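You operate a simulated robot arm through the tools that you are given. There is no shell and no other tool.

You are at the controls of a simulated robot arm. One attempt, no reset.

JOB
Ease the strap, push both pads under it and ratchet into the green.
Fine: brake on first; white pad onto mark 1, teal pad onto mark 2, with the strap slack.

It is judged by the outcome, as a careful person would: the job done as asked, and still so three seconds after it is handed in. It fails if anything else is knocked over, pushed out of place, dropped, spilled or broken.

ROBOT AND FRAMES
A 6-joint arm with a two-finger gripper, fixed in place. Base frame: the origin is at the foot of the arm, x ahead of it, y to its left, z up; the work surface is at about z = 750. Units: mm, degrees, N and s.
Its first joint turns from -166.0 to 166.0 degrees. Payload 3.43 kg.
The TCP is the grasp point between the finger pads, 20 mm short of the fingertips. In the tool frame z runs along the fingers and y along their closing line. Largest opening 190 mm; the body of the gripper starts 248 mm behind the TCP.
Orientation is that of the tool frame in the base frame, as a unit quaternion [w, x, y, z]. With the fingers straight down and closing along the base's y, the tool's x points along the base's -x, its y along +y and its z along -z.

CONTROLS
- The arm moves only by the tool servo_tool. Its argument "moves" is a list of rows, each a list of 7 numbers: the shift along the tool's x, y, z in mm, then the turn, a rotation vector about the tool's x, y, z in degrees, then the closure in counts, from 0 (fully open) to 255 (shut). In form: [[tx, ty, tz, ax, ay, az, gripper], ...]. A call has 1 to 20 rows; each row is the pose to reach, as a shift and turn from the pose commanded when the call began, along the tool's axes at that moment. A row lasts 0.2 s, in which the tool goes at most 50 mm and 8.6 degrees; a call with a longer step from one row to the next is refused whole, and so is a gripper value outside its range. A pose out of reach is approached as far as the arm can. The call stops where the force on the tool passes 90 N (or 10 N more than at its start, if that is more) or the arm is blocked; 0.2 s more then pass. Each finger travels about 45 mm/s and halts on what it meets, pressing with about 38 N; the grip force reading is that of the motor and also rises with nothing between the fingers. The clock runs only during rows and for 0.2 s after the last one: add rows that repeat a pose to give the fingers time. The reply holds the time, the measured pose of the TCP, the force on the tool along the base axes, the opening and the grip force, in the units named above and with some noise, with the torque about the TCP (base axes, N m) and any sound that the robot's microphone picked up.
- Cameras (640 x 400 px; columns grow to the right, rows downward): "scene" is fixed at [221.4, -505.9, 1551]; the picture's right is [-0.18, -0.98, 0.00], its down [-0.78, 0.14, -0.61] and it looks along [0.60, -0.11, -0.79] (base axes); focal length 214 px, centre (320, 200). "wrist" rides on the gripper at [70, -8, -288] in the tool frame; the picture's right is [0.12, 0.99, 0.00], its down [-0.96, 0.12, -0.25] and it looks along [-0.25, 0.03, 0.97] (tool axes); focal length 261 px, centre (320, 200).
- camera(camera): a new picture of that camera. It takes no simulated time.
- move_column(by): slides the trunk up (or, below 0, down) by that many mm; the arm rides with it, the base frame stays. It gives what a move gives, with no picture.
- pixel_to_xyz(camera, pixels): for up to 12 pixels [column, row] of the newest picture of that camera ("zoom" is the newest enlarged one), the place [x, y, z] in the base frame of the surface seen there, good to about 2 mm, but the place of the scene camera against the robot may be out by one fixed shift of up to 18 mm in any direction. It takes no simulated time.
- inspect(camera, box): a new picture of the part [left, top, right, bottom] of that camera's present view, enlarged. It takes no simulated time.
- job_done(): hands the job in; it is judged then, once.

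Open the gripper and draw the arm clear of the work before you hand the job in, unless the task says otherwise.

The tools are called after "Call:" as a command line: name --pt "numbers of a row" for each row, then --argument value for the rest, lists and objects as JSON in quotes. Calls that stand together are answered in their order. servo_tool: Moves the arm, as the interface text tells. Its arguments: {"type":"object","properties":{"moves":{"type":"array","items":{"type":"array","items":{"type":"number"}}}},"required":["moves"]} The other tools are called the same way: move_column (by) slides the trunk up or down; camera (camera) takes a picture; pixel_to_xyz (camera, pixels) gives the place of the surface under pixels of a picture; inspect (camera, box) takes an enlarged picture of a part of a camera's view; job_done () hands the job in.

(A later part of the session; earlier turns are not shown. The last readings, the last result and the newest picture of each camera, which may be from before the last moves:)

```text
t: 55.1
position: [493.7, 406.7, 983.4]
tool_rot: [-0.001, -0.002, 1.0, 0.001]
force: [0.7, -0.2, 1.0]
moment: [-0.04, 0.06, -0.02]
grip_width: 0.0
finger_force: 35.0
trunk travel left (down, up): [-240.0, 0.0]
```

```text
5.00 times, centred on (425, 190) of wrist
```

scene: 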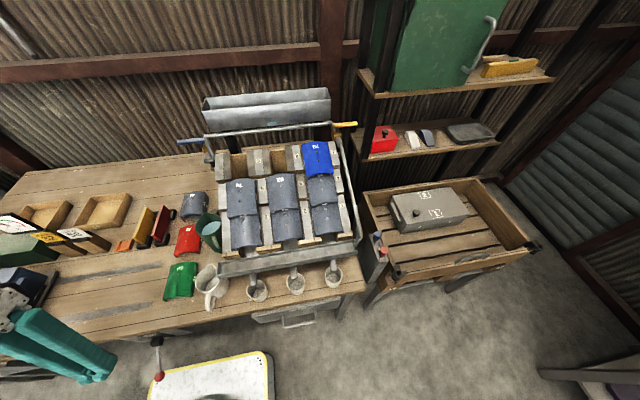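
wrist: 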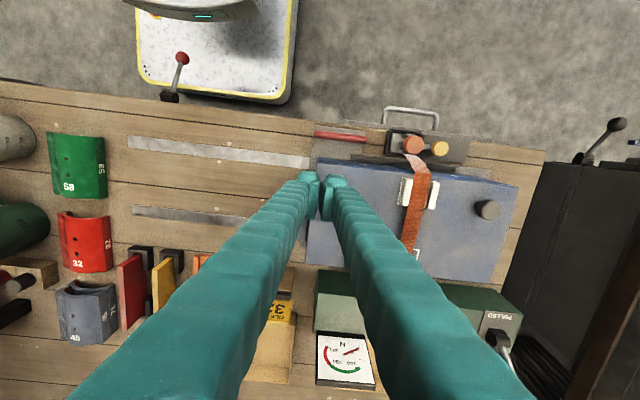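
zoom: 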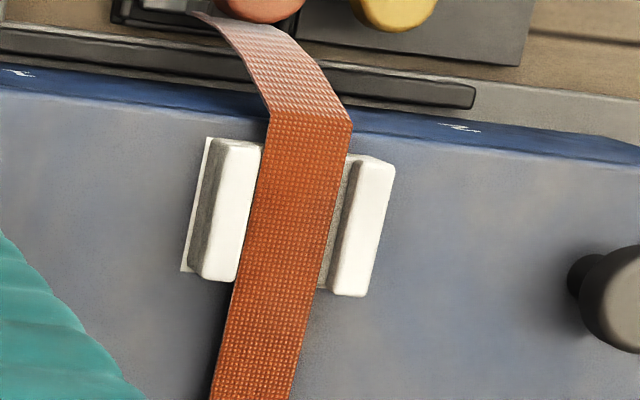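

A thin sliver of the mark's left line now shows beside the pad. I'll measure the pad's edges again.

Call:
pixel_to_xyz --camera "zoom" --pixels '[[190, 230], [198, 230], [205, 210], [222, 150], [208, 270], [232, 205], [345, 225], [360, 225], [378, 225], [390, 165], [383, 250], [355, 285]]'

Call:
inspect --camera "wrist" --box '[395, 165, 450, 220]'

```text
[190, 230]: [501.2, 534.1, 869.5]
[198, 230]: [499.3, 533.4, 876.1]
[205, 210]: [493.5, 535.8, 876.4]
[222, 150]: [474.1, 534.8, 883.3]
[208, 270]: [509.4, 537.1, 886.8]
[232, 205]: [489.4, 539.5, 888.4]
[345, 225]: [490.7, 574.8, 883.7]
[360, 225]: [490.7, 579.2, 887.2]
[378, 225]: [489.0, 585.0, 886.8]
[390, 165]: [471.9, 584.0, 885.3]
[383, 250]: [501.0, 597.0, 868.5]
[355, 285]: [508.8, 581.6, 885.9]
```

```text
7.27 times, centred on (422, 192) of wrist
```

zoom: 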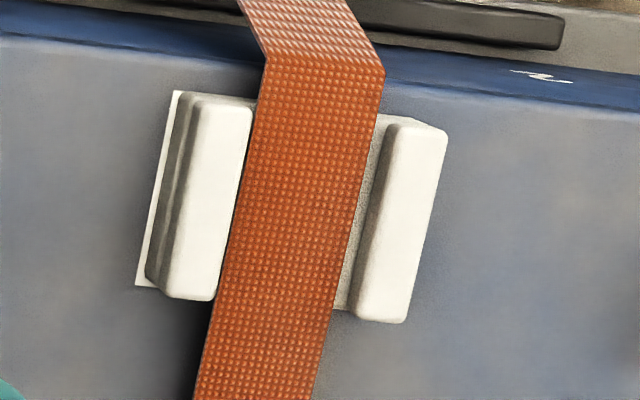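

The white pad now spans y≈535–585.5, centred on mark 1 at 560. Next I'll move to view the teal pad and mark 2.

Call:
servo_tool --pt "-25 -10 0 0 0 0 255" --pt "-50 -20 0 0 0 0 255" --pt "-75 -35 0 0 0 0 255" --pt "-100 -55 0 0 0 0 255" --pt "-100 -55 0 0 0 0 255"

Call:
camera --camera "wrist"

Call:
inspect --camera "wrist" --box '[370, 130, 490, 210]'

```text
t: 56.3
position: [593.8, 355.0, 980.9]
tool_rot: [-0.001, -0.002, 1.0, 0.001]
force: [0.2, -0.6, -0.1]
moment: [0.0, 0.02, 0.02]
grip_width: 0.0
finger_force: 34.0
trunk travel left (down, up): [-240.0, 0.0]
```

```text
taken
```

wrist: 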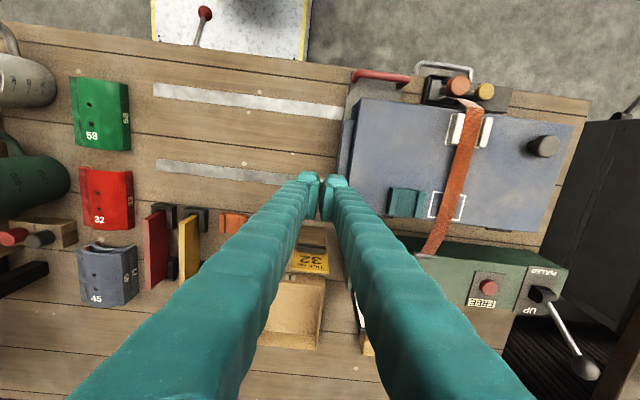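

```text
5.00 times, centred on (430, 170) of wrist
```

zoom: 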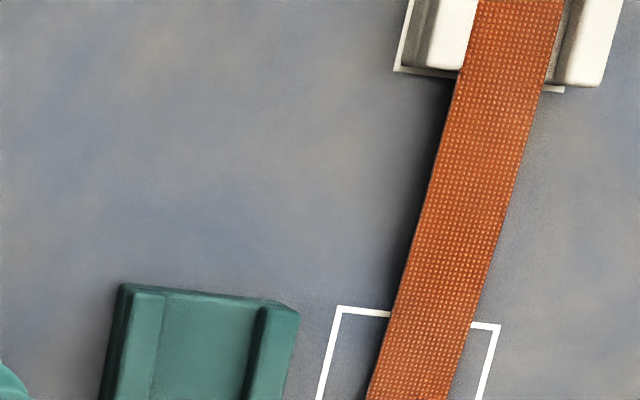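

The teal pad is at about (405,203) with mark 2 to its right. I'll zoom in there and measure both.

Call:
inspect --camera "wrist" --box '[380, 170, 480, 235]'

Call:
inspect --camera "wrist" --box '[380, 170, 480, 235]'

```text
6.15 times, centred on (430, 202) of wrist
```

zoom: 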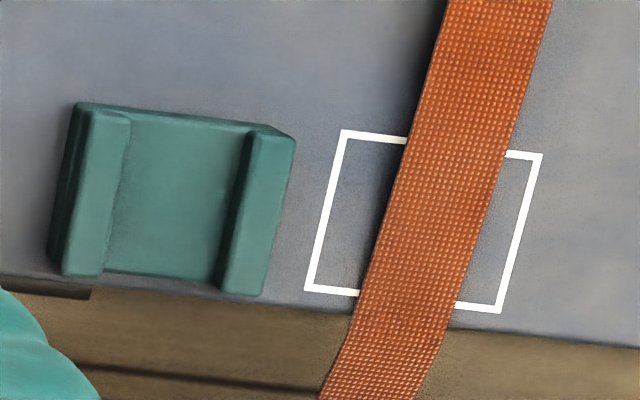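

```text
6.15 times, centred on (430, 202) of wrist
```

zoom: 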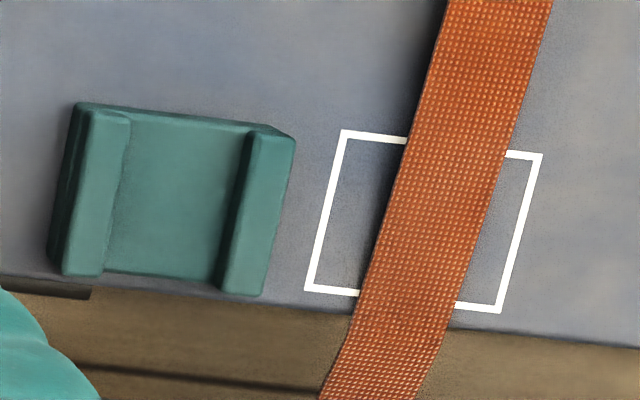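

Now the coordinates of the teal pad's edges, the mark 2 lines and the box's rear edge.

Call:
pixel_to_xyz --camera "zoom" --pixels '[[80, 108], [55, 265], [95, 190], [290, 140], [258, 288], [170, 200], [342, 133], [309, 288], [325, 215], [540, 156], [499, 309], [520, 230]]'

Call:
pixel_to_xyz --camera "zoom" --pixels '[[240, 210], [265, 210], [110, 115], [85, 270], [440, 200], [420, 250], [400, 310], [480, 180], [200, 305], [560, 330], [320, 306], [70, 280]]'

```text
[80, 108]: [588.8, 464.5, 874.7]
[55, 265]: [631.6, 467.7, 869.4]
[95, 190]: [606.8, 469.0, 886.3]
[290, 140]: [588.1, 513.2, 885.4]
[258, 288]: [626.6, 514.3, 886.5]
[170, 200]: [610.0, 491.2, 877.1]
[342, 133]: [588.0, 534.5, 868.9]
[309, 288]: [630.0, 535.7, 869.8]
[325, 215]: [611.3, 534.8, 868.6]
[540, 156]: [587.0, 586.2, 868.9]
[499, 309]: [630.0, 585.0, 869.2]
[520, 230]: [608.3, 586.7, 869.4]
```

```text
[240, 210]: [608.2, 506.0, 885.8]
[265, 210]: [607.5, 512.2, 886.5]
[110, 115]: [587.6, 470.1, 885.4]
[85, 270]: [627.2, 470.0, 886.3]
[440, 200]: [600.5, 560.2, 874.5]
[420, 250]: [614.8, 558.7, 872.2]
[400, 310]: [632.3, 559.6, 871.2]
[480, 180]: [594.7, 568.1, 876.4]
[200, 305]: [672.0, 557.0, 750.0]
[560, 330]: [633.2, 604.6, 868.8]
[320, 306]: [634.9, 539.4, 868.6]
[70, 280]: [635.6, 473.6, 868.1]
```

Mark 2 is centred at (608.8,560.3) and the teal pad at (608,489.5), so again a pure +y push of about 71 mm. I'll descend behind the teal pad.

Call:
servo_tool --pt "-8 30 0 0 0 0 255" --pt "-15.5 60 20 0 0 0 255" --pt "-15.5 77 50 0 0 0 255" --pt "-15.5 77 70 0 0 0 255" --pt "-15.5 77 82 0 0 0 255" --pt "-15.5 77 90 0 0 0 255" --pt "-15.5 77 90 0 0 0 255"

Call:
inspect --camera "wrist" --box '[280, 110, 460, 260]'

```text
t: 57.9
position: [608.0, 429.6, 893.1]
tool_rot: [-0.001, -0.002, 1.0, 0.001]
force: [-0.8, 0.3, 0.3]
moment: [-0.01, 0.02, 0.01]
grip_width: 0.0
finger_force: 33.8
trunk travel left (down, up): [-240.0, 0.0]
```

```text
2.67 times, centred on (370, 185) of wrist
```

zoom: 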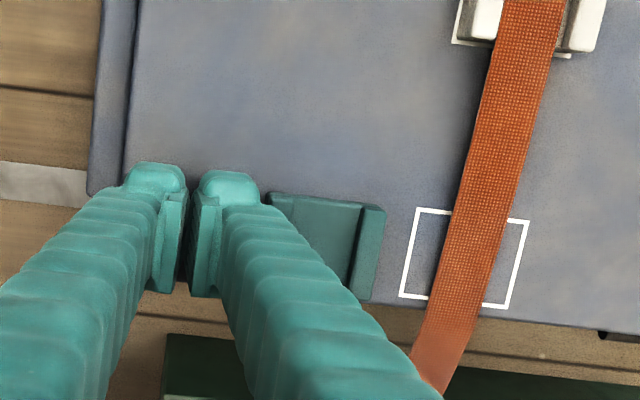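

The fingers are lined up behind the teal pad. I'll push slowly +60 mm first while watching the force.

Call:
servo_tool --pt "0 4 0 0 0 0 255" --pt "0 8 0 0 0 0 255" --pt "0 12 0 0 0 0 255" --pt "0 16 0 0 0 0 255" --pt "0 20 0 0 0 0 255" --pt "0 24 0 0 0 0 255" --pt "0 28 0 0 0 0 255" --pt "0 32 0 0 0 0 255" --pt "0 36 0 0 0 0 255" --pt "0 40 0 0 0 0 255" --pt "0 44 0 0 0 0 255" --pt "0 48 0 0 0 0 255" --pt "0 52 0 0 0 0 255" --pt "0 56 0 0 0 0 255" --pt "0 60 0 0 0 0 255" --pt "0 60 0 0 0 0 255"

Call:
inspect --camera "wrist" --box '[310, 140, 430, 230]'

```text
t: 61.3
position: [607.9, 491.0, 892.8]
tool_rot: [-0.001, -0.002, 1.0, 0.001]
force: [0.0, 0.3, 0.4]
moment: [-0.02, -0.01, 0.02]
grip_width: 0.1
finger_force: 34.1
trunk travel left (down, up): [-240.0, 0.0]
```

```text
4.44 times, centred on (370, 185) of wrist
```

zoom: 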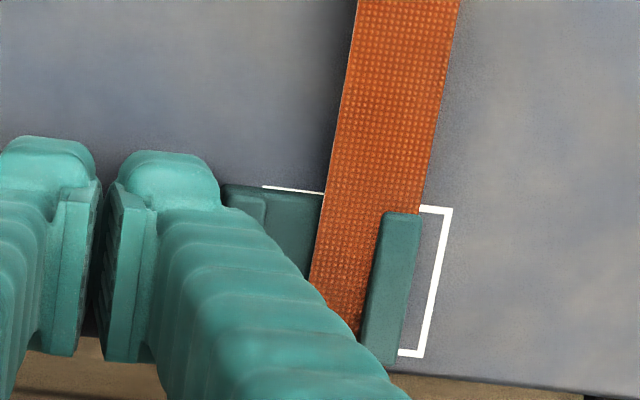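

The strap is in the teal pad's channel, with the far mark line still about 12 mm beyond the rib. I'll push the remaining distance and withdraw.

Call:
servo_tool --pt "0 4 0 0 0 0 255" --pt "0 8 0 0 0 0 255" --pt "0 11 0 0 0 0 255" --pt "0 11 0 0 0 0 255"

Call:
servo_tool --pt "0 -8 0 0 0 0 255" --pt "0 -25 0 0 0 0 255" --pt "0 -50 -10 0 0 0 255" --pt "0 -75 -30 0 0 0 255" --pt "0 -110 -60 0 0 0 255" --pt "0 -140 -90 0 0 0 255" --pt "0 -140 -90 0 0 0 255"

Call:
camera --camera "wrist"

Call:
inspect --camera "wrist" --box '[400, 150, 500, 230]'

```text
t: 62.3
position: [607.9, 501.9, 892.1]
tool_rot: [-0.001, -0.002, 1.0, 0.001]
force: [0.6, 0.1, -0.8]
moment: [-0.02, 0.01, -0.01]
grip_width: 0.0
finger_force: 34.6
trunk travel left (down, up): [-240.0, 0.0]
```

```text
t: 63.9
position: [608.9, 361.9, 984.0]
tool_rot: [0.0, -0.002, 1.0, 0.001]
force: [0.7, -0.1, 0.0]
moment: [0.01, -0.02, 0.0]
grip_width: 0.2
finger_force: 34.3
trunk travel left (down, up): [-240.0, 0.0]
```

```text
taken
```

wrist: 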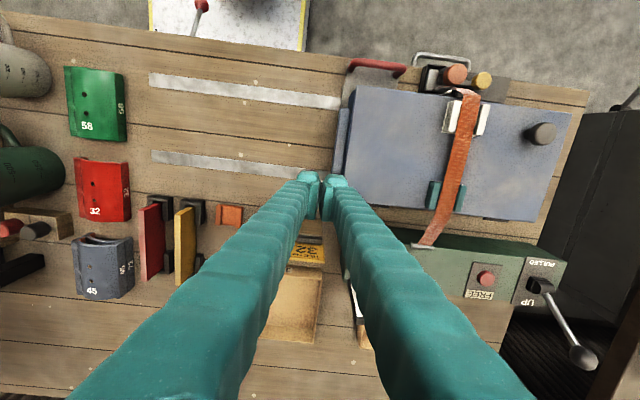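

```text
5.00 times, centred on (450, 190) of wrist
```

zoom: 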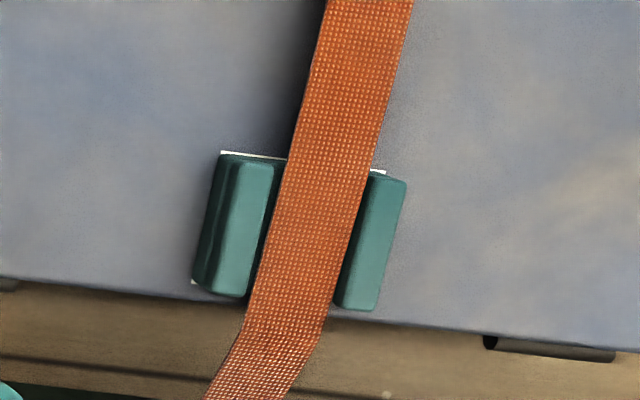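

The teal pad is under the strap on mark 2, with a thin strip of the mark's front line still showing. I'll measure the edges.

Call:
pixel_to_xyz --camera "zoom" --pixels '[[221, 155], [200, 275], [215, 220], [235, 225], [255, 225], [225, 160], [215, 290], [380, 250], [400, 182], [372, 305], [375, 250], [255, 155]]'

Call:
inspect --camera "wrist" --box '[430, 172, 480, 217]'

```text
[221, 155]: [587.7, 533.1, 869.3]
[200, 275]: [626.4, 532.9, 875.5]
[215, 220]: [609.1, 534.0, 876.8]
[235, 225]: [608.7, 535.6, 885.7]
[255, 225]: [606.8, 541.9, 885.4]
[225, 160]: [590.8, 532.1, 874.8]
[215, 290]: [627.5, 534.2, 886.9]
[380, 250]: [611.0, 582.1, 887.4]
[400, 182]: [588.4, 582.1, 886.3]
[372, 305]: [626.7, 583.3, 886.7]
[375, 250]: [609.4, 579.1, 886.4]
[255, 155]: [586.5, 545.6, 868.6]
```

```text
8.89 times, centred on (455, 194) of wrist
```

zoom: 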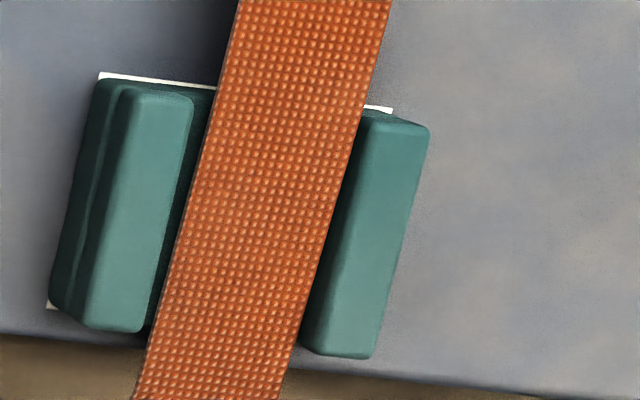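

The teal pad spans y≈533.5–583.5, within about 2 mm of mark 2's centre. Next is the ratchet lever, so I'll zoom in and measure its shaft, hub and ball.

Call:
inspect --camera "wrist" --box '[500, 240, 620, 385]'

Call:
pixel_to_xyz --camera "wrist" --pixels '[[541, 283], [545, 292], [553, 305], [560, 317], [567, 330], [573, 341], [580, 352], [583, 360], [590, 358], [545, 265], [525, 300], [535, 285]]'

```text
2.76 times, centred on (560, 312) of wrist
```

zoom: 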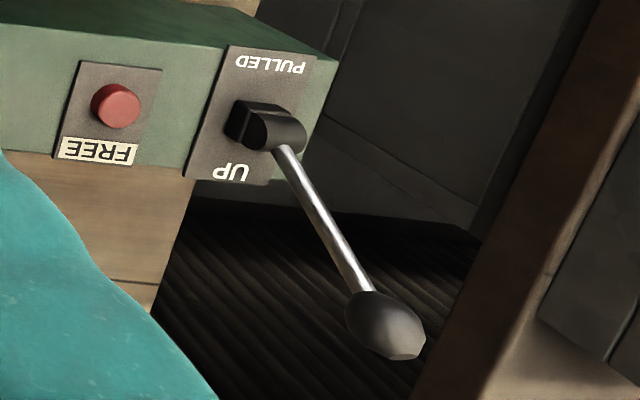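

```text
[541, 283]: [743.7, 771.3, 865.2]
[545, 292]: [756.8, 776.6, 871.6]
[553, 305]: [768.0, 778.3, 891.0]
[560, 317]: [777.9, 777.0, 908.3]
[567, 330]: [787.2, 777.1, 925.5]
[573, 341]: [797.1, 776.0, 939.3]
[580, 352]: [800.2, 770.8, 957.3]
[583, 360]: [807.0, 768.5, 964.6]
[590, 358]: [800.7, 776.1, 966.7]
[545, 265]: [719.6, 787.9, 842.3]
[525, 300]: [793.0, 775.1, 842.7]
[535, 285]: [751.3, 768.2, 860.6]
```

The shaft leans about 30° towards +x, with the ball centre near (805,776,957). Before planning the pull I'll check what stands around the lever.

Call:
pixel_to_xyz --camera "wrist" --pixels '[[600, 180], [575, 250], [620, 300], [600, 330], [610, 360], [560, 370], [530, 340], [555, 200], [630, 250], [590, 385], [505, 360], [635, 350]]'

Call:
inspect --camera "wrist" --box '[480, 80, 640, 400]'

```text
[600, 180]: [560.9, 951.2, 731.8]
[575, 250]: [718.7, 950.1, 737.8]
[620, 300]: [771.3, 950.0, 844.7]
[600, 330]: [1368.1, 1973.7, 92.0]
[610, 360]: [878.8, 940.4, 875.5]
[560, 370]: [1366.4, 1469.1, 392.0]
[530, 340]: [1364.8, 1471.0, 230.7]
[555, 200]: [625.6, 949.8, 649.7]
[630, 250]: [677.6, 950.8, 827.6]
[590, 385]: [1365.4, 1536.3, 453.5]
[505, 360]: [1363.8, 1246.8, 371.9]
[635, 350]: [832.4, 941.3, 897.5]
```

```text
1.25 times, centred on (560, 240) of wrist
```

zoom: 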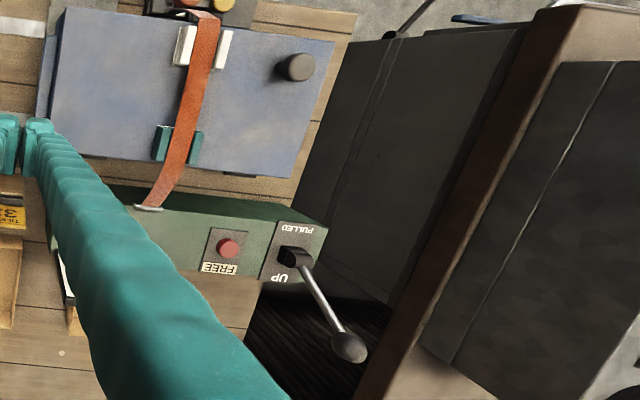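

The space around the lever is clear, with the cabinet wall at y≈950. I'll straddle the ball with the fingers, closing line roughly along x, so I'll first back up, yaw 65° and open to about 67 mm.

Call:
servo_tool --pt "-4 5 -20 0 0 -3 255" --pt "-8 15 -40 0 0 -9 230" --pt "-12 30 -60 0 0 -16 200" --pt "-16 48 -76 0 0 -23 165" --pt "-20 65 -76 0 0 -30 165" --pt "-24 84 -76 0 0 -37 165" --pt "-29 103 -76 0 0 -44 165" --pt "-33 122 -76 0 0 -51 165" --pt "-37 140 -76 0 0 -58 165" --pt "-41 158 -76 0 0 -65 165" --pt "-41 158 -76 0 0 -65 165"

```text
t: 66.3
position: [649.5, 519.1, 1058.7]
tool_rot: [-0.001, -0.54, 0.842, 0.0]
force: [-0.5, 0.0, 0.1]
moment: [0.01, -0.02, -0.03]
grip_width: 67.4
finger_force: 0.0
trunk travel left (down, up): [-240.0, 0.0]
```

The yaw is set. Now I'll pitch the fingers 45° outwards in place.

Call:
servo_tool --pt "0 0 0 0 -7.5 0 165" --pt "0 0 0 0 -15 0 165" --pt "0 0 0 0 -22.5 0 165" --pt "0 0 0 0 -30 0 165" --pt "0 0 0 0 -37.5 0 165" --pt "0 0 0 0 -45 0 165" --pt "0 0 0 0 -45 0 165"

Call:
camera --camera "wrist"

```text
t: 67.9
position: [649.7, 519.9, 1059.4]
tool_rot: [0.323, -0.497, 0.778, 0.207]
force: [-1.4, -0.2, 0.5]
moment: [0.04, 0.01, 0.0]
grip_width: 67.1
finger_force: 0.0
trunk travel left (down, up): [-240.0, 0.0]
```

```text
taken
```

wrist: 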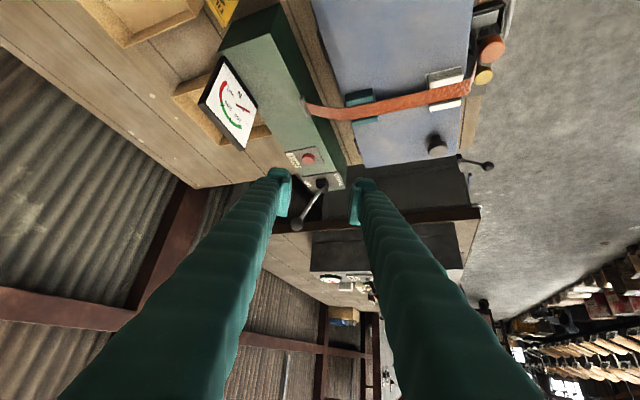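

The lever ball is at about (297,224), between the fingers in view. I'll measure it from here for an accurate approach.

Call:
pixel_to_xyz --camera "wrist" --pixels '[[297, 224], [294, 221], [300, 227], [305, 211], [311, 202], [316, 194], [322, 184], [318, 183]]'

Call:
inspect --camera "wrist" --box '[265, 140, 375, 240]'

```text
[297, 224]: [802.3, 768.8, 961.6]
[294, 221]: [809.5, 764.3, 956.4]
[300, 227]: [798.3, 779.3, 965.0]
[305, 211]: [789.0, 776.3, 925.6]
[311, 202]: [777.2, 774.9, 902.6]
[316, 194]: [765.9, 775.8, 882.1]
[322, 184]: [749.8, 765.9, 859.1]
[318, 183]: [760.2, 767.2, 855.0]
```

```text
4.00 times, centred on (320, 190) of wrist
```

zoom: 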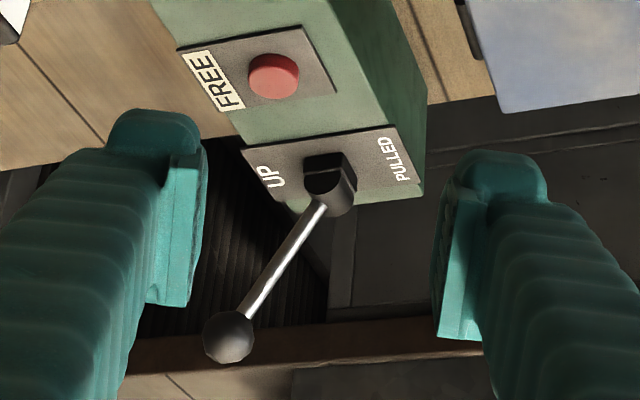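

The ball centre works out at about (808,780,956) and the pivot at about (754,780,852). I'll move to 90 mm short of the ball along the finger direction.

Call:
servo_tool --pt "-16 -4 22 0 0 0 165" --pt "-31 -8 44 0 0 0 165" --pt "-47 -12 66 0 0 0 165" --pt "-63 -16 88 0 0 0 165" --pt "-78 -20 110 0 0 0 165" --pt "-94 -24 132 0 0 0 165" --pt "-110 -28 154 0 0 0 165" --pt "-125 -31.5 175 0 0 0 165" --pt "-140.8 -35.4 197 0 0 0 165" --pt "-140.8 -35.4 197 0 0 0 165"

Call:
camera --camera "wrist"

Call:
inspect --camera "wrist" --box '[250, 110, 390, 260]'

```text
t: 70.1
position: [784.1, 722.2, 1019.7]
tool_rot: [0.322, -0.497, 0.779, 0.207]
force: [-0.8, -0.5, 0.0]
moment: [-0.02, 0.02, -0.03]
grip_width: 67.1
finger_force: 0.0
trunk travel left (down, up): [-240.0, 0.0]
```

```text
taken
```

wrist: 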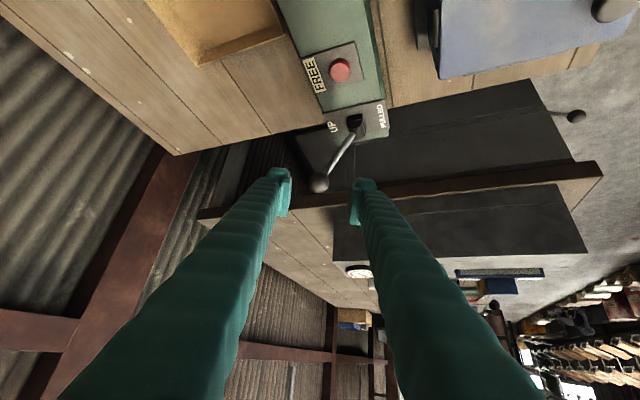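

```text
2.67 times, centred on (320, 185) of wrist
```

zoom: 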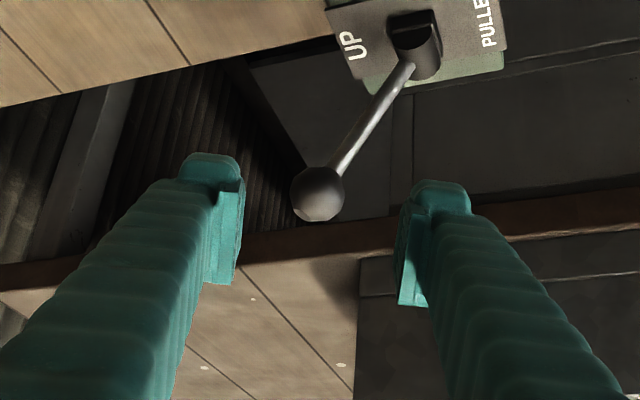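

The ball sits centred between the two fingers. I'll check its exact location again and then advance along the finger direction.

Call:
pixel_to_xyz --camera "wrist" --pixels '[[319, 183], [316, 180], [322, 187], [333, 165], [341, 155]]'

Call:
servo_tool --pt "0 0 15 0 0 0 165" --pt "0 0 30 0 0 0 165" --pt "0 0 45 0 0 0 165" --pt "0 0 60 0 0 0 165" --pt "0 0 60 0 0 0 165"

Call:
inspect --camera "wrist" --box '[250, 110, 390, 260]'

```text
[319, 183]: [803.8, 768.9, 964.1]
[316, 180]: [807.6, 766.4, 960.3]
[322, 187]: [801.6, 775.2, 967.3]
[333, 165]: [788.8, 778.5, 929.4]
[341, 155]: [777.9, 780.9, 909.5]
```

```text
t: 71.3
position: [798.4, 760.5, 977.5]
tool_rot: [0.321, -0.498, 0.778, 0.207]
force: [0.1, 0.5, 0.4]
moment: [0.0, -0.04, -0.02]
grip_width: 67.1
finger_force: 0.0
trunk travel left (down, up): [-240.0, 0.0]
```

```text
2.67 times, centred on (320, 185) of wrist
```

zoom: 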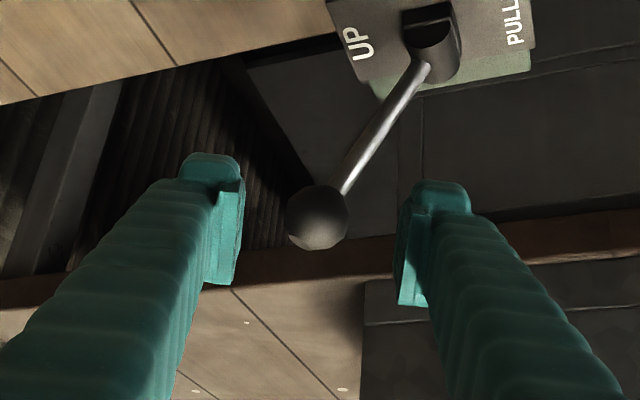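

I'll advance the last stretch so the ball lies between the finger pads, then narrow the gap to about 50 mm.

Call:
servo_tool --pt "0 0 12 0 0 0 165" --pt "0 0 24 0 0 0 165" --pt "0 0 34 0 0 0 165" --pt "0 0 34 0 0 0 188" --pt "0 0 34 0 0 0 188" --pt "0 0 34 0 0 0 188"

Call:
inspect --camera "wrist" --box '[250, 110, 390, 260]'

```text
t: 72.7
position: [809.8, 782.9, 953.3]
tool_rot: [0.323, -0.496, 0.779, 0.207]
force: [-0.8, 1.1, -0.1]
moment: [-0.01, -0.01, -0.02]
grip_width: 50.2
finger_force: 0.0
trunk travel left (down, up): [-240.0, 0.0]
```

```text
2.67 times, centred on (320, 185) of wrist
```

zoom: 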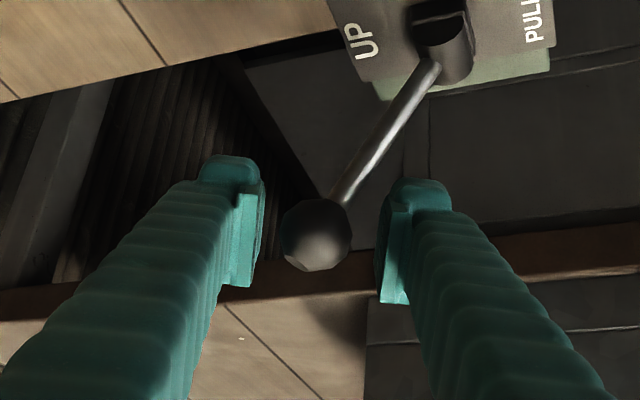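

The ball is between the pads. I'll pull along the lever's arc towards PULLED, starting with the first third and watching the forces.

Call:
servo_tool --pt "1 9 -4 0 0 0 188" --pt "2.5 20.7 -11 0 0 0 188" --pt "3.5 29.7 -15.8 0 0 0 188" --pt "4.5 38.6 -20.5 0 0 0 188" --pt "4.5 38.6 -20.5 0 0 0 188"

Call:
camera --camera "wrist"

Call:
inspect --camera "wrist" --box '[250, 110, 390, 260]'

```text
t: 73.9
position: [768.3, 781.6, 962.6]
tool_rot: [0.322, -0.497, 0.778, 0.208]
force: [0.4, -1.2, 0.8]
moment: [-0.01, 0.01, -0.04]
grip_width: 51.0
finger_force: 0.9
trunk travel left (down, up): [-240.0, 0.0]
```

```text
taken
```

wrist: 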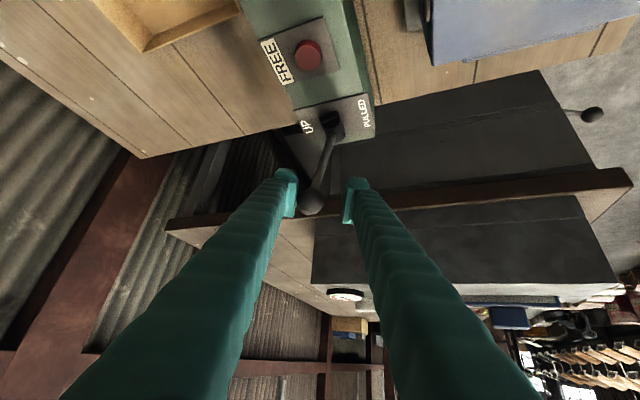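

```text
2.67 times, centred on (320, 185) of wrist
```

zoom: 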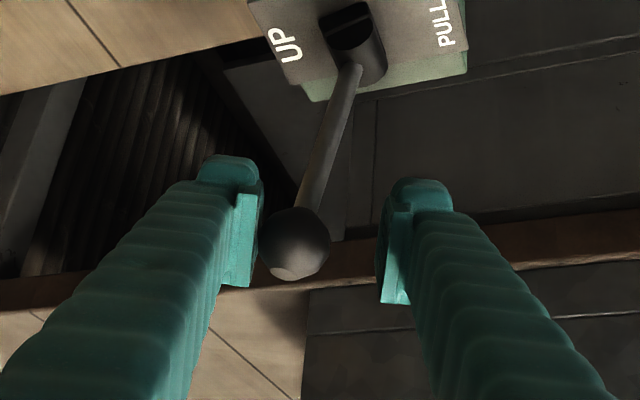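

The lever follows the left finger with almost no force. I'll continue the arc past vertical.

Call:
servo_tool --pt "2.2 9.2 -4 0 0 0 188" --pt "4.8 18.5 -7.3 0 0 0 188" --pt "8.3 27.7 -9.8 0 0 0 188" --pt "12 36.9 -12 0 0 0 188" --pt "12 36.9 -12 0 0 0 188"

Call:
inspect --camera "wrist" --box '[250, 80, 390, 260]'

```text
t: 75.1
position: [726.7, 781.9, 964.9]
tool_rot: [0.322, -0.497, 0.779, 0.207]
force: [2.0, -1.1, 0.4]
moment: [0.01, 0.0, 0.03]
grip_width: 51.4
finger_force: 1.0
trunk travel left (down, up): [-240.0, 0.0]
```

```text
2.22 times, centred on (320, 170) of wrist
```

zoom: 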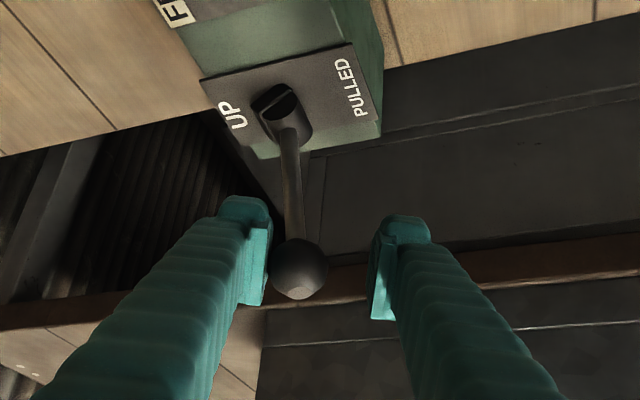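

Past vertical and still light at about 2 N. I'll go on to the PULLED end, listening for the ratchet click.

Call:
servo_tool --pt "4.8 9 -1.2 0 0 0 188" --pt "9.6 17.9 -2.1 0 0 0 188" --pt "13.7 24.2 -2 0 0 0 188" --pt "17.9 30.5 -1.9 0 0 0 188" --pt "17.9 30.5 -1.9 0 0 0 188"

Call:
inspect --camera "wrist" --box '[250, 80, 390, 260]'

Call:
camera --camera "wrist"

```text
t: 76.3
position: [693.3, 781.8, 953.1]
tool_rot: [0.322, -0.497, 0.779, 0.207]
force: [2.5, -1.4, 0.0]
moment: [0.0, 0.03, 0.0]
grip_width: 51.6
finger_force: 1.2
trunk travel left (down, up): [-240.0, 0.0]
```

```text
2.22 times, centred on (320, 170) of wrist
```

zoom: 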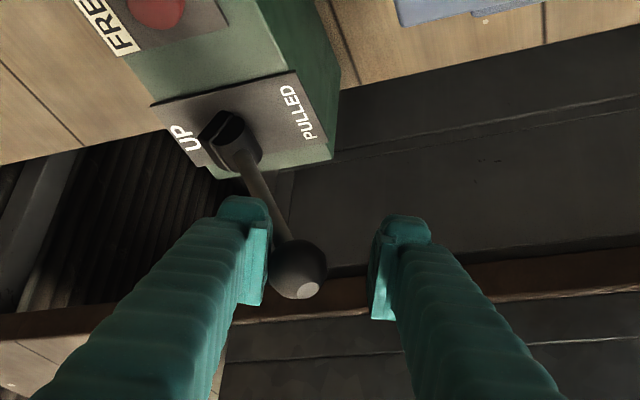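

```text
taken
```

wrist: 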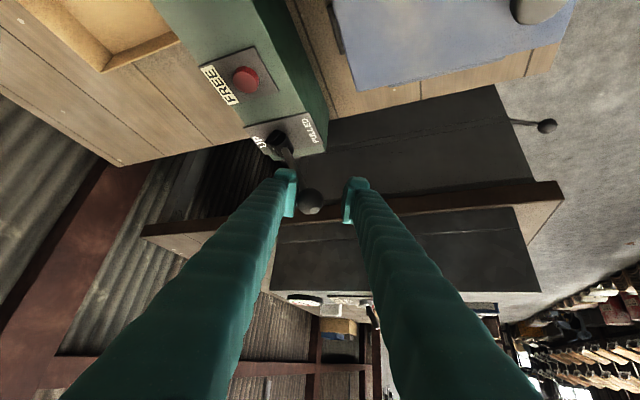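

No click yet and still light, so the stroke goes on. I'll keep following the arc towards PULLED in small steps.

Call:
servo_tool --pt "4.8 6 0.9 0 0 0 188" --pt "9.6 12.1 1.8 0 0 0 188" --pt "14.4 17.2 3.3 0 0 0 188" --pt "19.2 22.3 4.8 0 0 0 188" --pt "19.2 22.3 4.8 0 0 0 188"

Call:
inspect --camera "wrist" --box '[230, 80, 390, 260]'

```text
t: 77.5
position: [671.9, 780.0, 938.5]
tool_rot: [0.325, -0.495, 0.779, 0.207]
force: [47.8, -21.8, 21.1]
moment: [0.2, -0.15, -0.54]
grip_width: 79.5
finger_force: 24.8
trunk travel left (down, up): [-240.0, 0.0]
```

```text
2.22 times, centred on (310, 170) of wrist
```

zoom: 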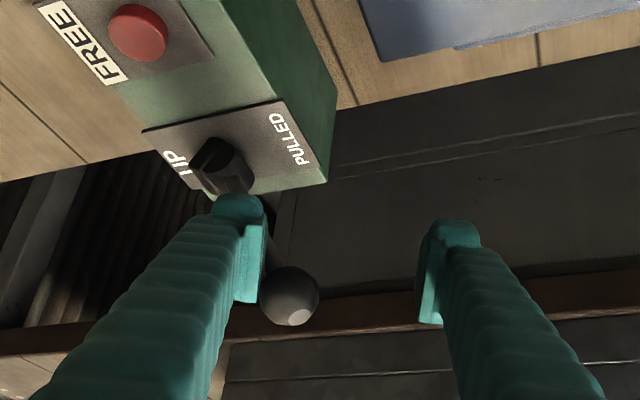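

The stop at PULLED was reached at about 48 N. I'll look at the gauge and the strap through the scene camera before easing back.

Call:
inspect --camera "scene" --box '[0, 195, 120, 360]'

Call:
inspect --camera "scene" --box '[0, 205, 50, 240]'

```text
2.42 times, centred on (60, 278) of scene
```

zoom: 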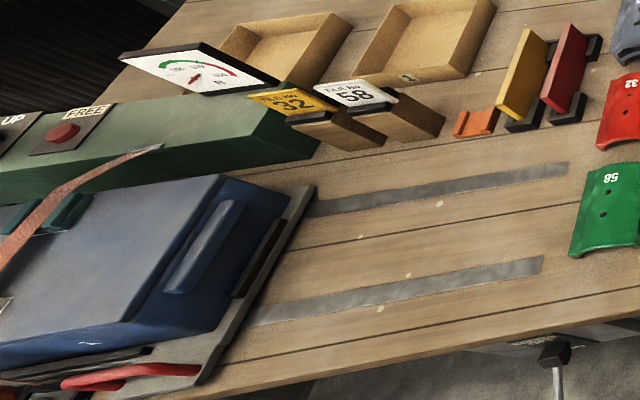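

```text
11.43 times, centred on (25, 222) of scene
```

zoom: 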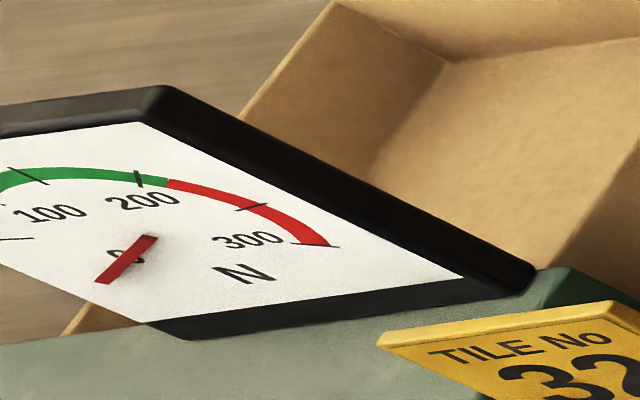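

The scene camera shows the gauge clearly, still at 0, so the first stroke only took up slack. I'll ease back along the arc and see if the lever returns by itself.

Call:
servo_tool --pt "-9.6 -10.2 -3 0 0 0 188" --pt "-19.2 -22.3 -4.8 0 0 0 188" --pt "-27.5 -34.9 -5 0 0 0 188" --pt "-37.1 -52.8 -2.9 0 0 0 188" --pt "-37.1 -52.8 -2.9 0 0 0 188"

Call:
inspect --camera "wrist" --box '[230, 80, 390, 260]'

Call:
inspect --camera "scene" --box '[0, 205, 50, 240]'

```text
t: 78.7
position: [726.3, 780.8, 965.1]
tool_rot: [0.322, -0.497, 0.779, 0.207]
force: [1.1, -1.2, 0.7]
moment: [0.0, 0.0, -0.06]
grip_width: 51.3
finger_force: 0.9
trunk travel left (down, up): [-240.0, 0.0]
```

```text
2.22 times, centred on (310, 170) of wrist
```

zoom: 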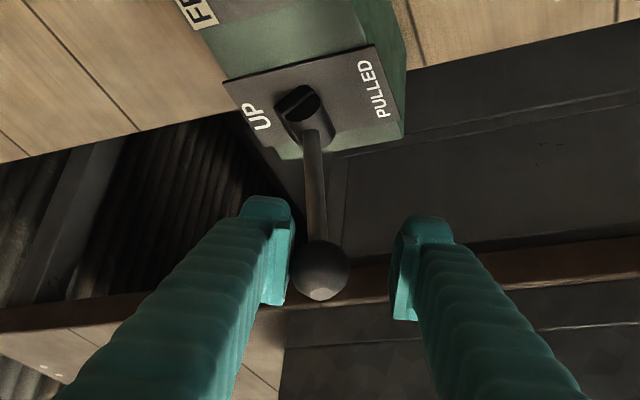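

```text
11.43 times, centred on (25, 222) of scene
```

zoom: 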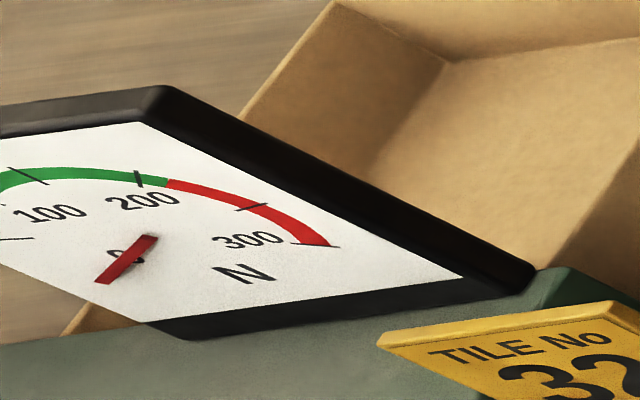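

The lever follows the finger back by itself, so it has a light return spring. I'll let it return fully to UP and check for a ratchet sound.

Call:
servo_tool --pt "-3.6 -9.2 2.4 0 0 0 188" --pt "-7.2 -18.4 4.7 0 0 0 188" --pt "-9.6 -27.7 8.4 0 0 0 188" --pt "-12 -36.9 12 0 0 0 188" --pt "-13 -45.8 16.7 0 0 0 188" --pt "-14 -54.8 21.5 0 0 0 188" --pt "-15.2 -65.2 27 0 0 0 188" --pt "-16.5 -75.5 32.5 0 0 0 188" --pt "-16.5 -75.5 32.5 0 0 0 188"

Call:
inspect --camera "wrist" --box '[230, 80, 390, 260]'

Call:
inspect --camera "scene" --box '[0, 205, 80, 330]'

```text
t: 80.7
position: [809.6, 781.5, 953.5]
tool_rot: [0.322, -0.497, 0.779, 0.206]
force: [0.5, -0.5, -0.2]
moment: [-0.03, -0.02, 0.01]
grip_width: 50.2
finger_force: 0.0
trunk travel left (down, up): [-240.0, 0.0]
```

```text
2.22 times, centred on (310, 170) of wrist
```

zoom: 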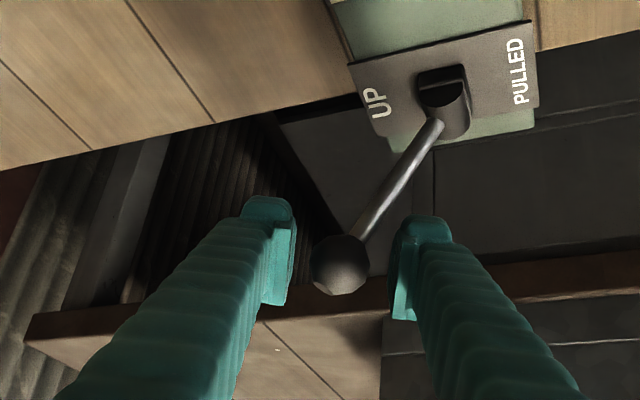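

```text
3.20 times, centred on (40, 268) of scene
```

zoom: 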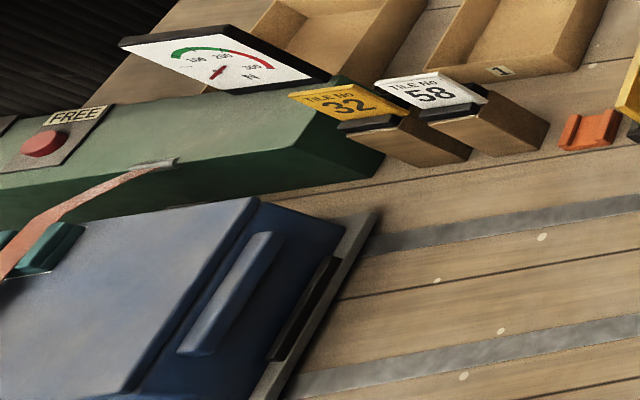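

The lever is back at UP with the gauge at 0. I'll make a second full pull in one stroke and see what the gauge does.

Call:
servo_tool --pt "1 9 -4 0 0 0 188" --pt "2.5 20.7 -11 0 0 0 188" --pt "3.5 29.7 -15.8 0 0 0 188" --pt "4.5 38.6 -20.5 0 0 0 188" --pt "6.9 47.9 -24.2 0 0 0 188" --pt "9.3 57.1 -27.8 0 0 0 188" --pt "12.9 66.3 -30.2 0 0 0 188" --pt "16.5 75.5 -32.5 0 0 0 188" --pt "21.3 84.5 -33.6 0 0 0 188" --pt "26.1 93.4 -34.6 0 0 0 188" --pt "30.2 99.7 -34.5 0 0 0 188" --pt "34.4 106 -34.4 0 0 0 188" --pt "39.2 112 -33.5 0 0 0 188" --pt "44 118.1 -32.7 0 0 0 188" --pt "44 118.1 -32.7 0 0 0 188"

Call:
inspect --camera "scene" --box '[0, 205, 50, 240]'

Call:
inspect --camera "wrist" --box '[230, 80, 390, 260]'

```text
t: 83.9
position: [681.0, 783.6, 946.2]
tool_rot: [0.323, -0.496, 0.779, 0.207]
force: [27.8, -8.9, 10.3]
moment: [0.15, -0.18, -0.03]
grip_width: 66.0
finger_force: 14.0
trunk travel left (down, up): [-240.0, 0.0]
```

```text
11.43 times, centred on (25, 222) of scene
```

zoom: 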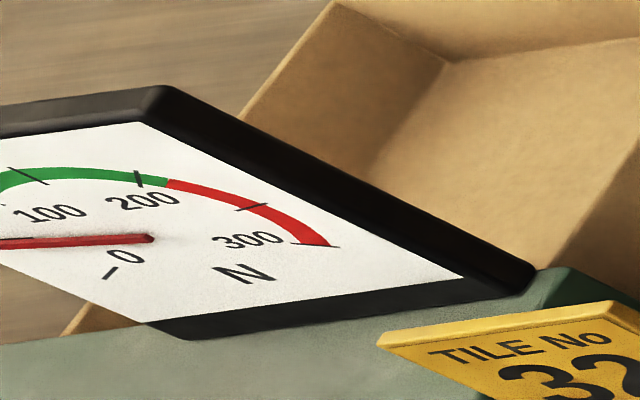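

```text
2.22 times, centred on (310, 170) of wrist
```

zoom: 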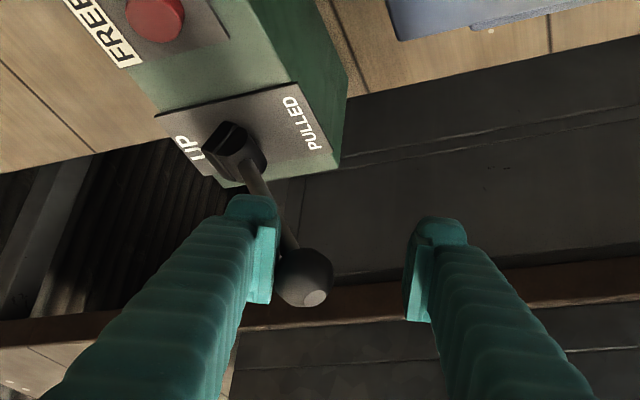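

The needle rose to about 50, so the ratchet is working stroke by stroke. I'll return the lever to UP and check the reading holds.

Call:
servo_tool --pt "-9.6 -12.1 -1.7 0 0 0 188" --pt "-17.9 -24.7 -1.9 0 0 0 188" --pt "-22.7 -33.6 -0.9 0 0 0 188" --pt "-27.5 -42.6 0.2 0 0 0 188" --pt "-31.1 -51.8 2.5 0 0 0 188" --pt "-34.7 -61 4.9 0 0 0 188" --pt "-37.1 -70.2 8.5 0 0 0 188" --pt "-39.5 -79.5 12.2 0 0 0 188" --pt "-40.5 -88.4 16.9 0 0 0 188" --pt "-41.5 -97.4 21.7 0 0 0 188" --pt "-42.7 -107.7 27.2 0 0 0 188" --pt "-44 -118.1 32.7 0 0 0 188" --pt "-44 -118.1 32.7 0 0 0 188"

Call:
inspect --camera "scene" --box '[0, 205, 50, 240]'

Call:
inspect --camera "wrist" --box '[230, 80, 390, 260]'

```text
t: 86.7
position: [809.7, 781.6, 951.6]
tool_rot: [0.321, -0.497, 0.779, 0.207]
force: [0.3, -0.5, -0.7]
moment: [0.0, 0.01, 0.02]
grip_width: 49.8
finger_force: 0.0
trunk travel left (down, up): [-240.0, 0.0]
```

```text
11.43 times, centred on (25, 222) of scene
```

zoom: 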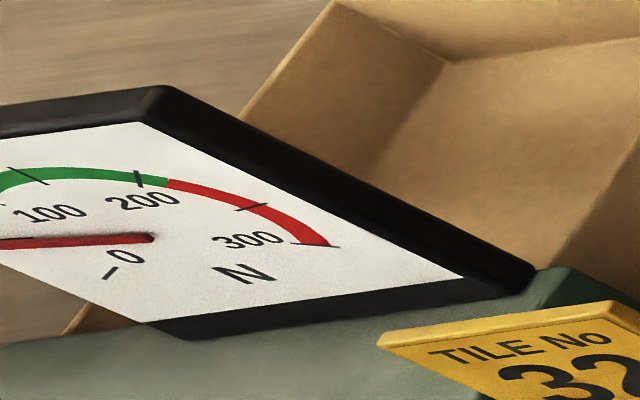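

```text
2.22 times, centred on (310, 170) of wrist
```

zoom: 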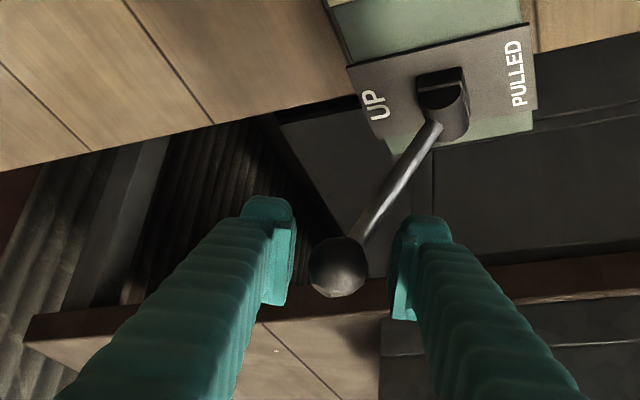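

The reading holds at about 50 with the lever back at UP. Now the third pull.

Call:
servo_tool --pt "1 9 -4 0 0 0 188" --pt "2.5 20.7 -11 0 0 0 188" --pt "3.5 29.7 -15.8 0 0 0 188" --pt "4.5 38.6 -20.5 0 0 0 188" --pt "6.9 47.9 -24.2 0 0 0 188" --pt "9.3 57.1 -27.8 0 0 0 188" --pt "12.9 66.3 -30.2 0 0 0 188" --pt "16.5 75.5 -32.5 0 0 0 188" --pt "21.3 84.5 -33.6 0 0 0 188" --pt "26.1 93.4 -34.6 0 0 0 188" --pt "30.2 99.7 -34.5 0 0 0 188" --pt "34.4 106 -34.4 0 0 0 188" --pt "39.2 112 -33.5 0 0 0 188" --pt "44 118.1 -32.7 0 0 0 188" --pt "44 118.1 -32.7 0 0 0 188"

Call:
inspect --camera "scene" --box '[0, 205, 50, 240]'

```text
t: 89.9
position: [680.8, 781.5, 946.6]
tool_rot: [0.323, -0.496, 0.779, 0.206]
force: [24.6, -11.1, 10.2]
moment: [0.1, -0.25, -0.13]
grip_width: 65.1
finger_force: 14.0
trunk travel left (down, up): [-240.0, 0.0]
```

```text
11.43 times, centred on (25, 222) of scene
```

zoom: 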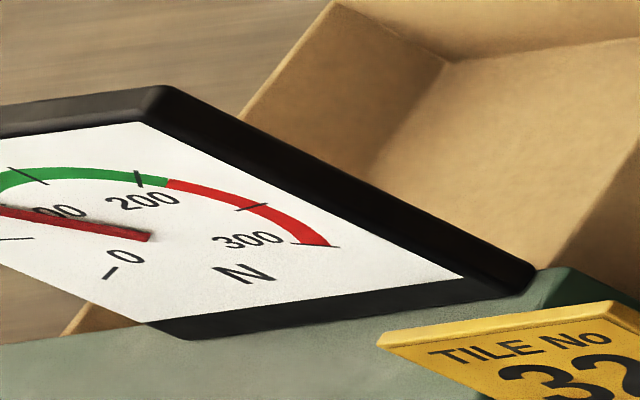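

The needle is now near 100, at the green's lower edge. I'll return the lever and check the reading holds.

Call:
servo_tool --pt "-9.6 -12.1 -1.7 0 0 0 188" --pt "-17.9 -24.7 -1.9 0 0 0 188" --pt "-22.7 -33.6 -0.9 0 0 0 188" --pt "-27.5 -42.6 0.2 0 0 0 188" --pt "-31.1 -51.8 2.5 0 0 0 188" --pt "-34.7 -61 4.9 0 0 0 188" --pt "-37.1 -70.2 8.5 0 0 0 188" --pt "-39.5 -79.5 12.2 0 0 0 188" --pt "-40.5 -88.4 16.9 0 0 0 188" --pt "-41.5 -97.4 21.7 0 0 0 188" --pt "-42.7 -107.7 27.2 0 0 0 188" --pt "-44 -118.1 32.7 0 0 0 188" --pt "-44 -118.1 32.7 0 0 0 188"

Call:
inspect --camera "scene" --box '[0, 205, 50, 240]'

Call:
inspect --camera "scene" --box '[0, 205, 80, 330]'

```text
t: 92.7
position: [809.9, 781.2, 953.1]
tool_rot: [0.321, -0.498, 0.778, 0.207]
force: [0.0, 0.3, 0.0]
moment: [0.01, 0.03, -0.03]
grip_width: 49.7
finger_force: 0.0
trunk travel left (down, up): [-240.0, 0.0]
```

```text
11.43 times, centred on (25, 222) of scene
```

zoom: 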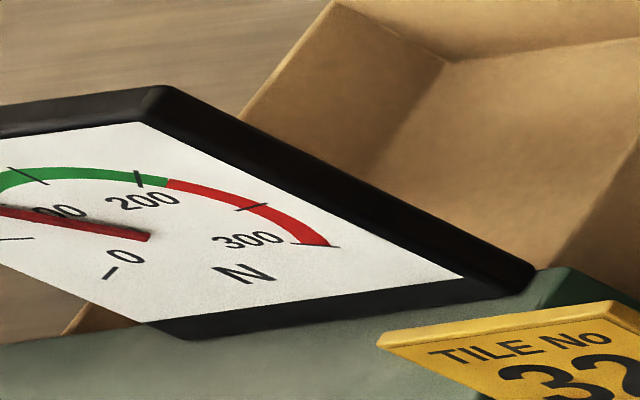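

```text
3.20 times, centred on (40, 268) of scene
```

zoom: 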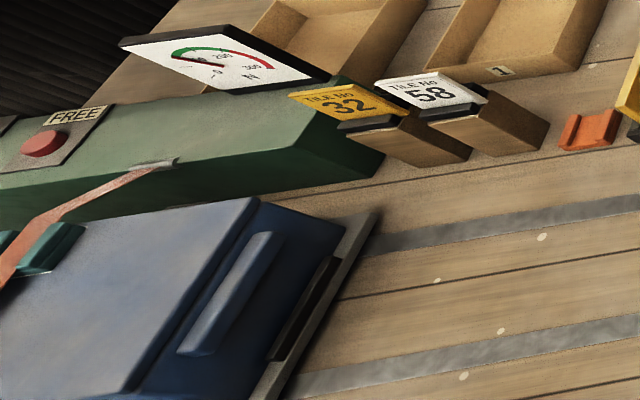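

The needle sits right at the green's lower edge, and each stroke adds about 45–50. One more pull should bring it to mid-green, so I'll make the fourth.

Call:
servo_tool --pt "1 9 -4 0 0 0 188" --pt "2.5 20.7 -11 0 0 0 188" --pt "3.5 29.7 -15.8 0 0 0 188" --pt "4.5 38.6 -20.5 0 0 0 188" --pt "6.9 47.9 -24.2 0 0 0 188" --pt "9.3 57.1 -27.8 0 0 0 188" --pt "12.9 66.3 -30.2 0 0 0 188" --pt "16.5 75.5 -32.5 0 0 0 188" --pt "21.3 84.5 -33.6 0 0 0 188" --pt "26.1 93.4 -34.6 0 0 0 188" --pt "30.2 99.7 -34.5 0 0 0 188" --pt "34.4 106 -34.4 0 0 0 188" --pt "39.2 112 -33.5 0 0 0 188" --pt "44 118.1 -32.7 0 0 0 188" --pt "44 118.1 -32.7 0 0 0 188"

Call:
inspect --camera "scene" --box '[0, 205, 50, 240]'

```text
t: 95.9
position: [681.1, 782.4, 946.9]
tool_rot: [0.322, -0.497, 0.778, 0.207]
force: [26.3, -9.8, 10.3]
moment: [0.1, -0.2, -0.06]
grip_width: 65.5
finger_force: 13.2
trunk travel left (down, up): [-240.0, 0.0]
```

```text
11.43 times, centred on (25, 222) of scene
```

zoom: 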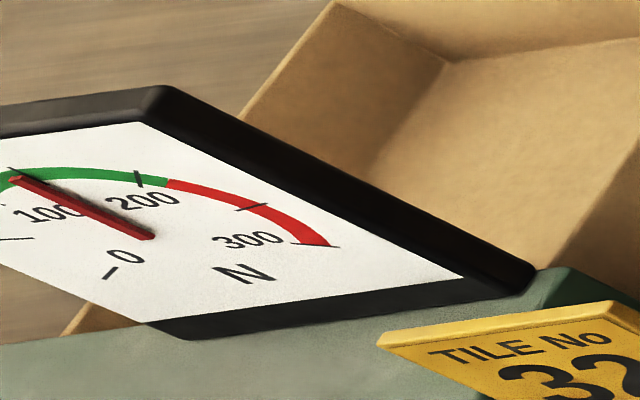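

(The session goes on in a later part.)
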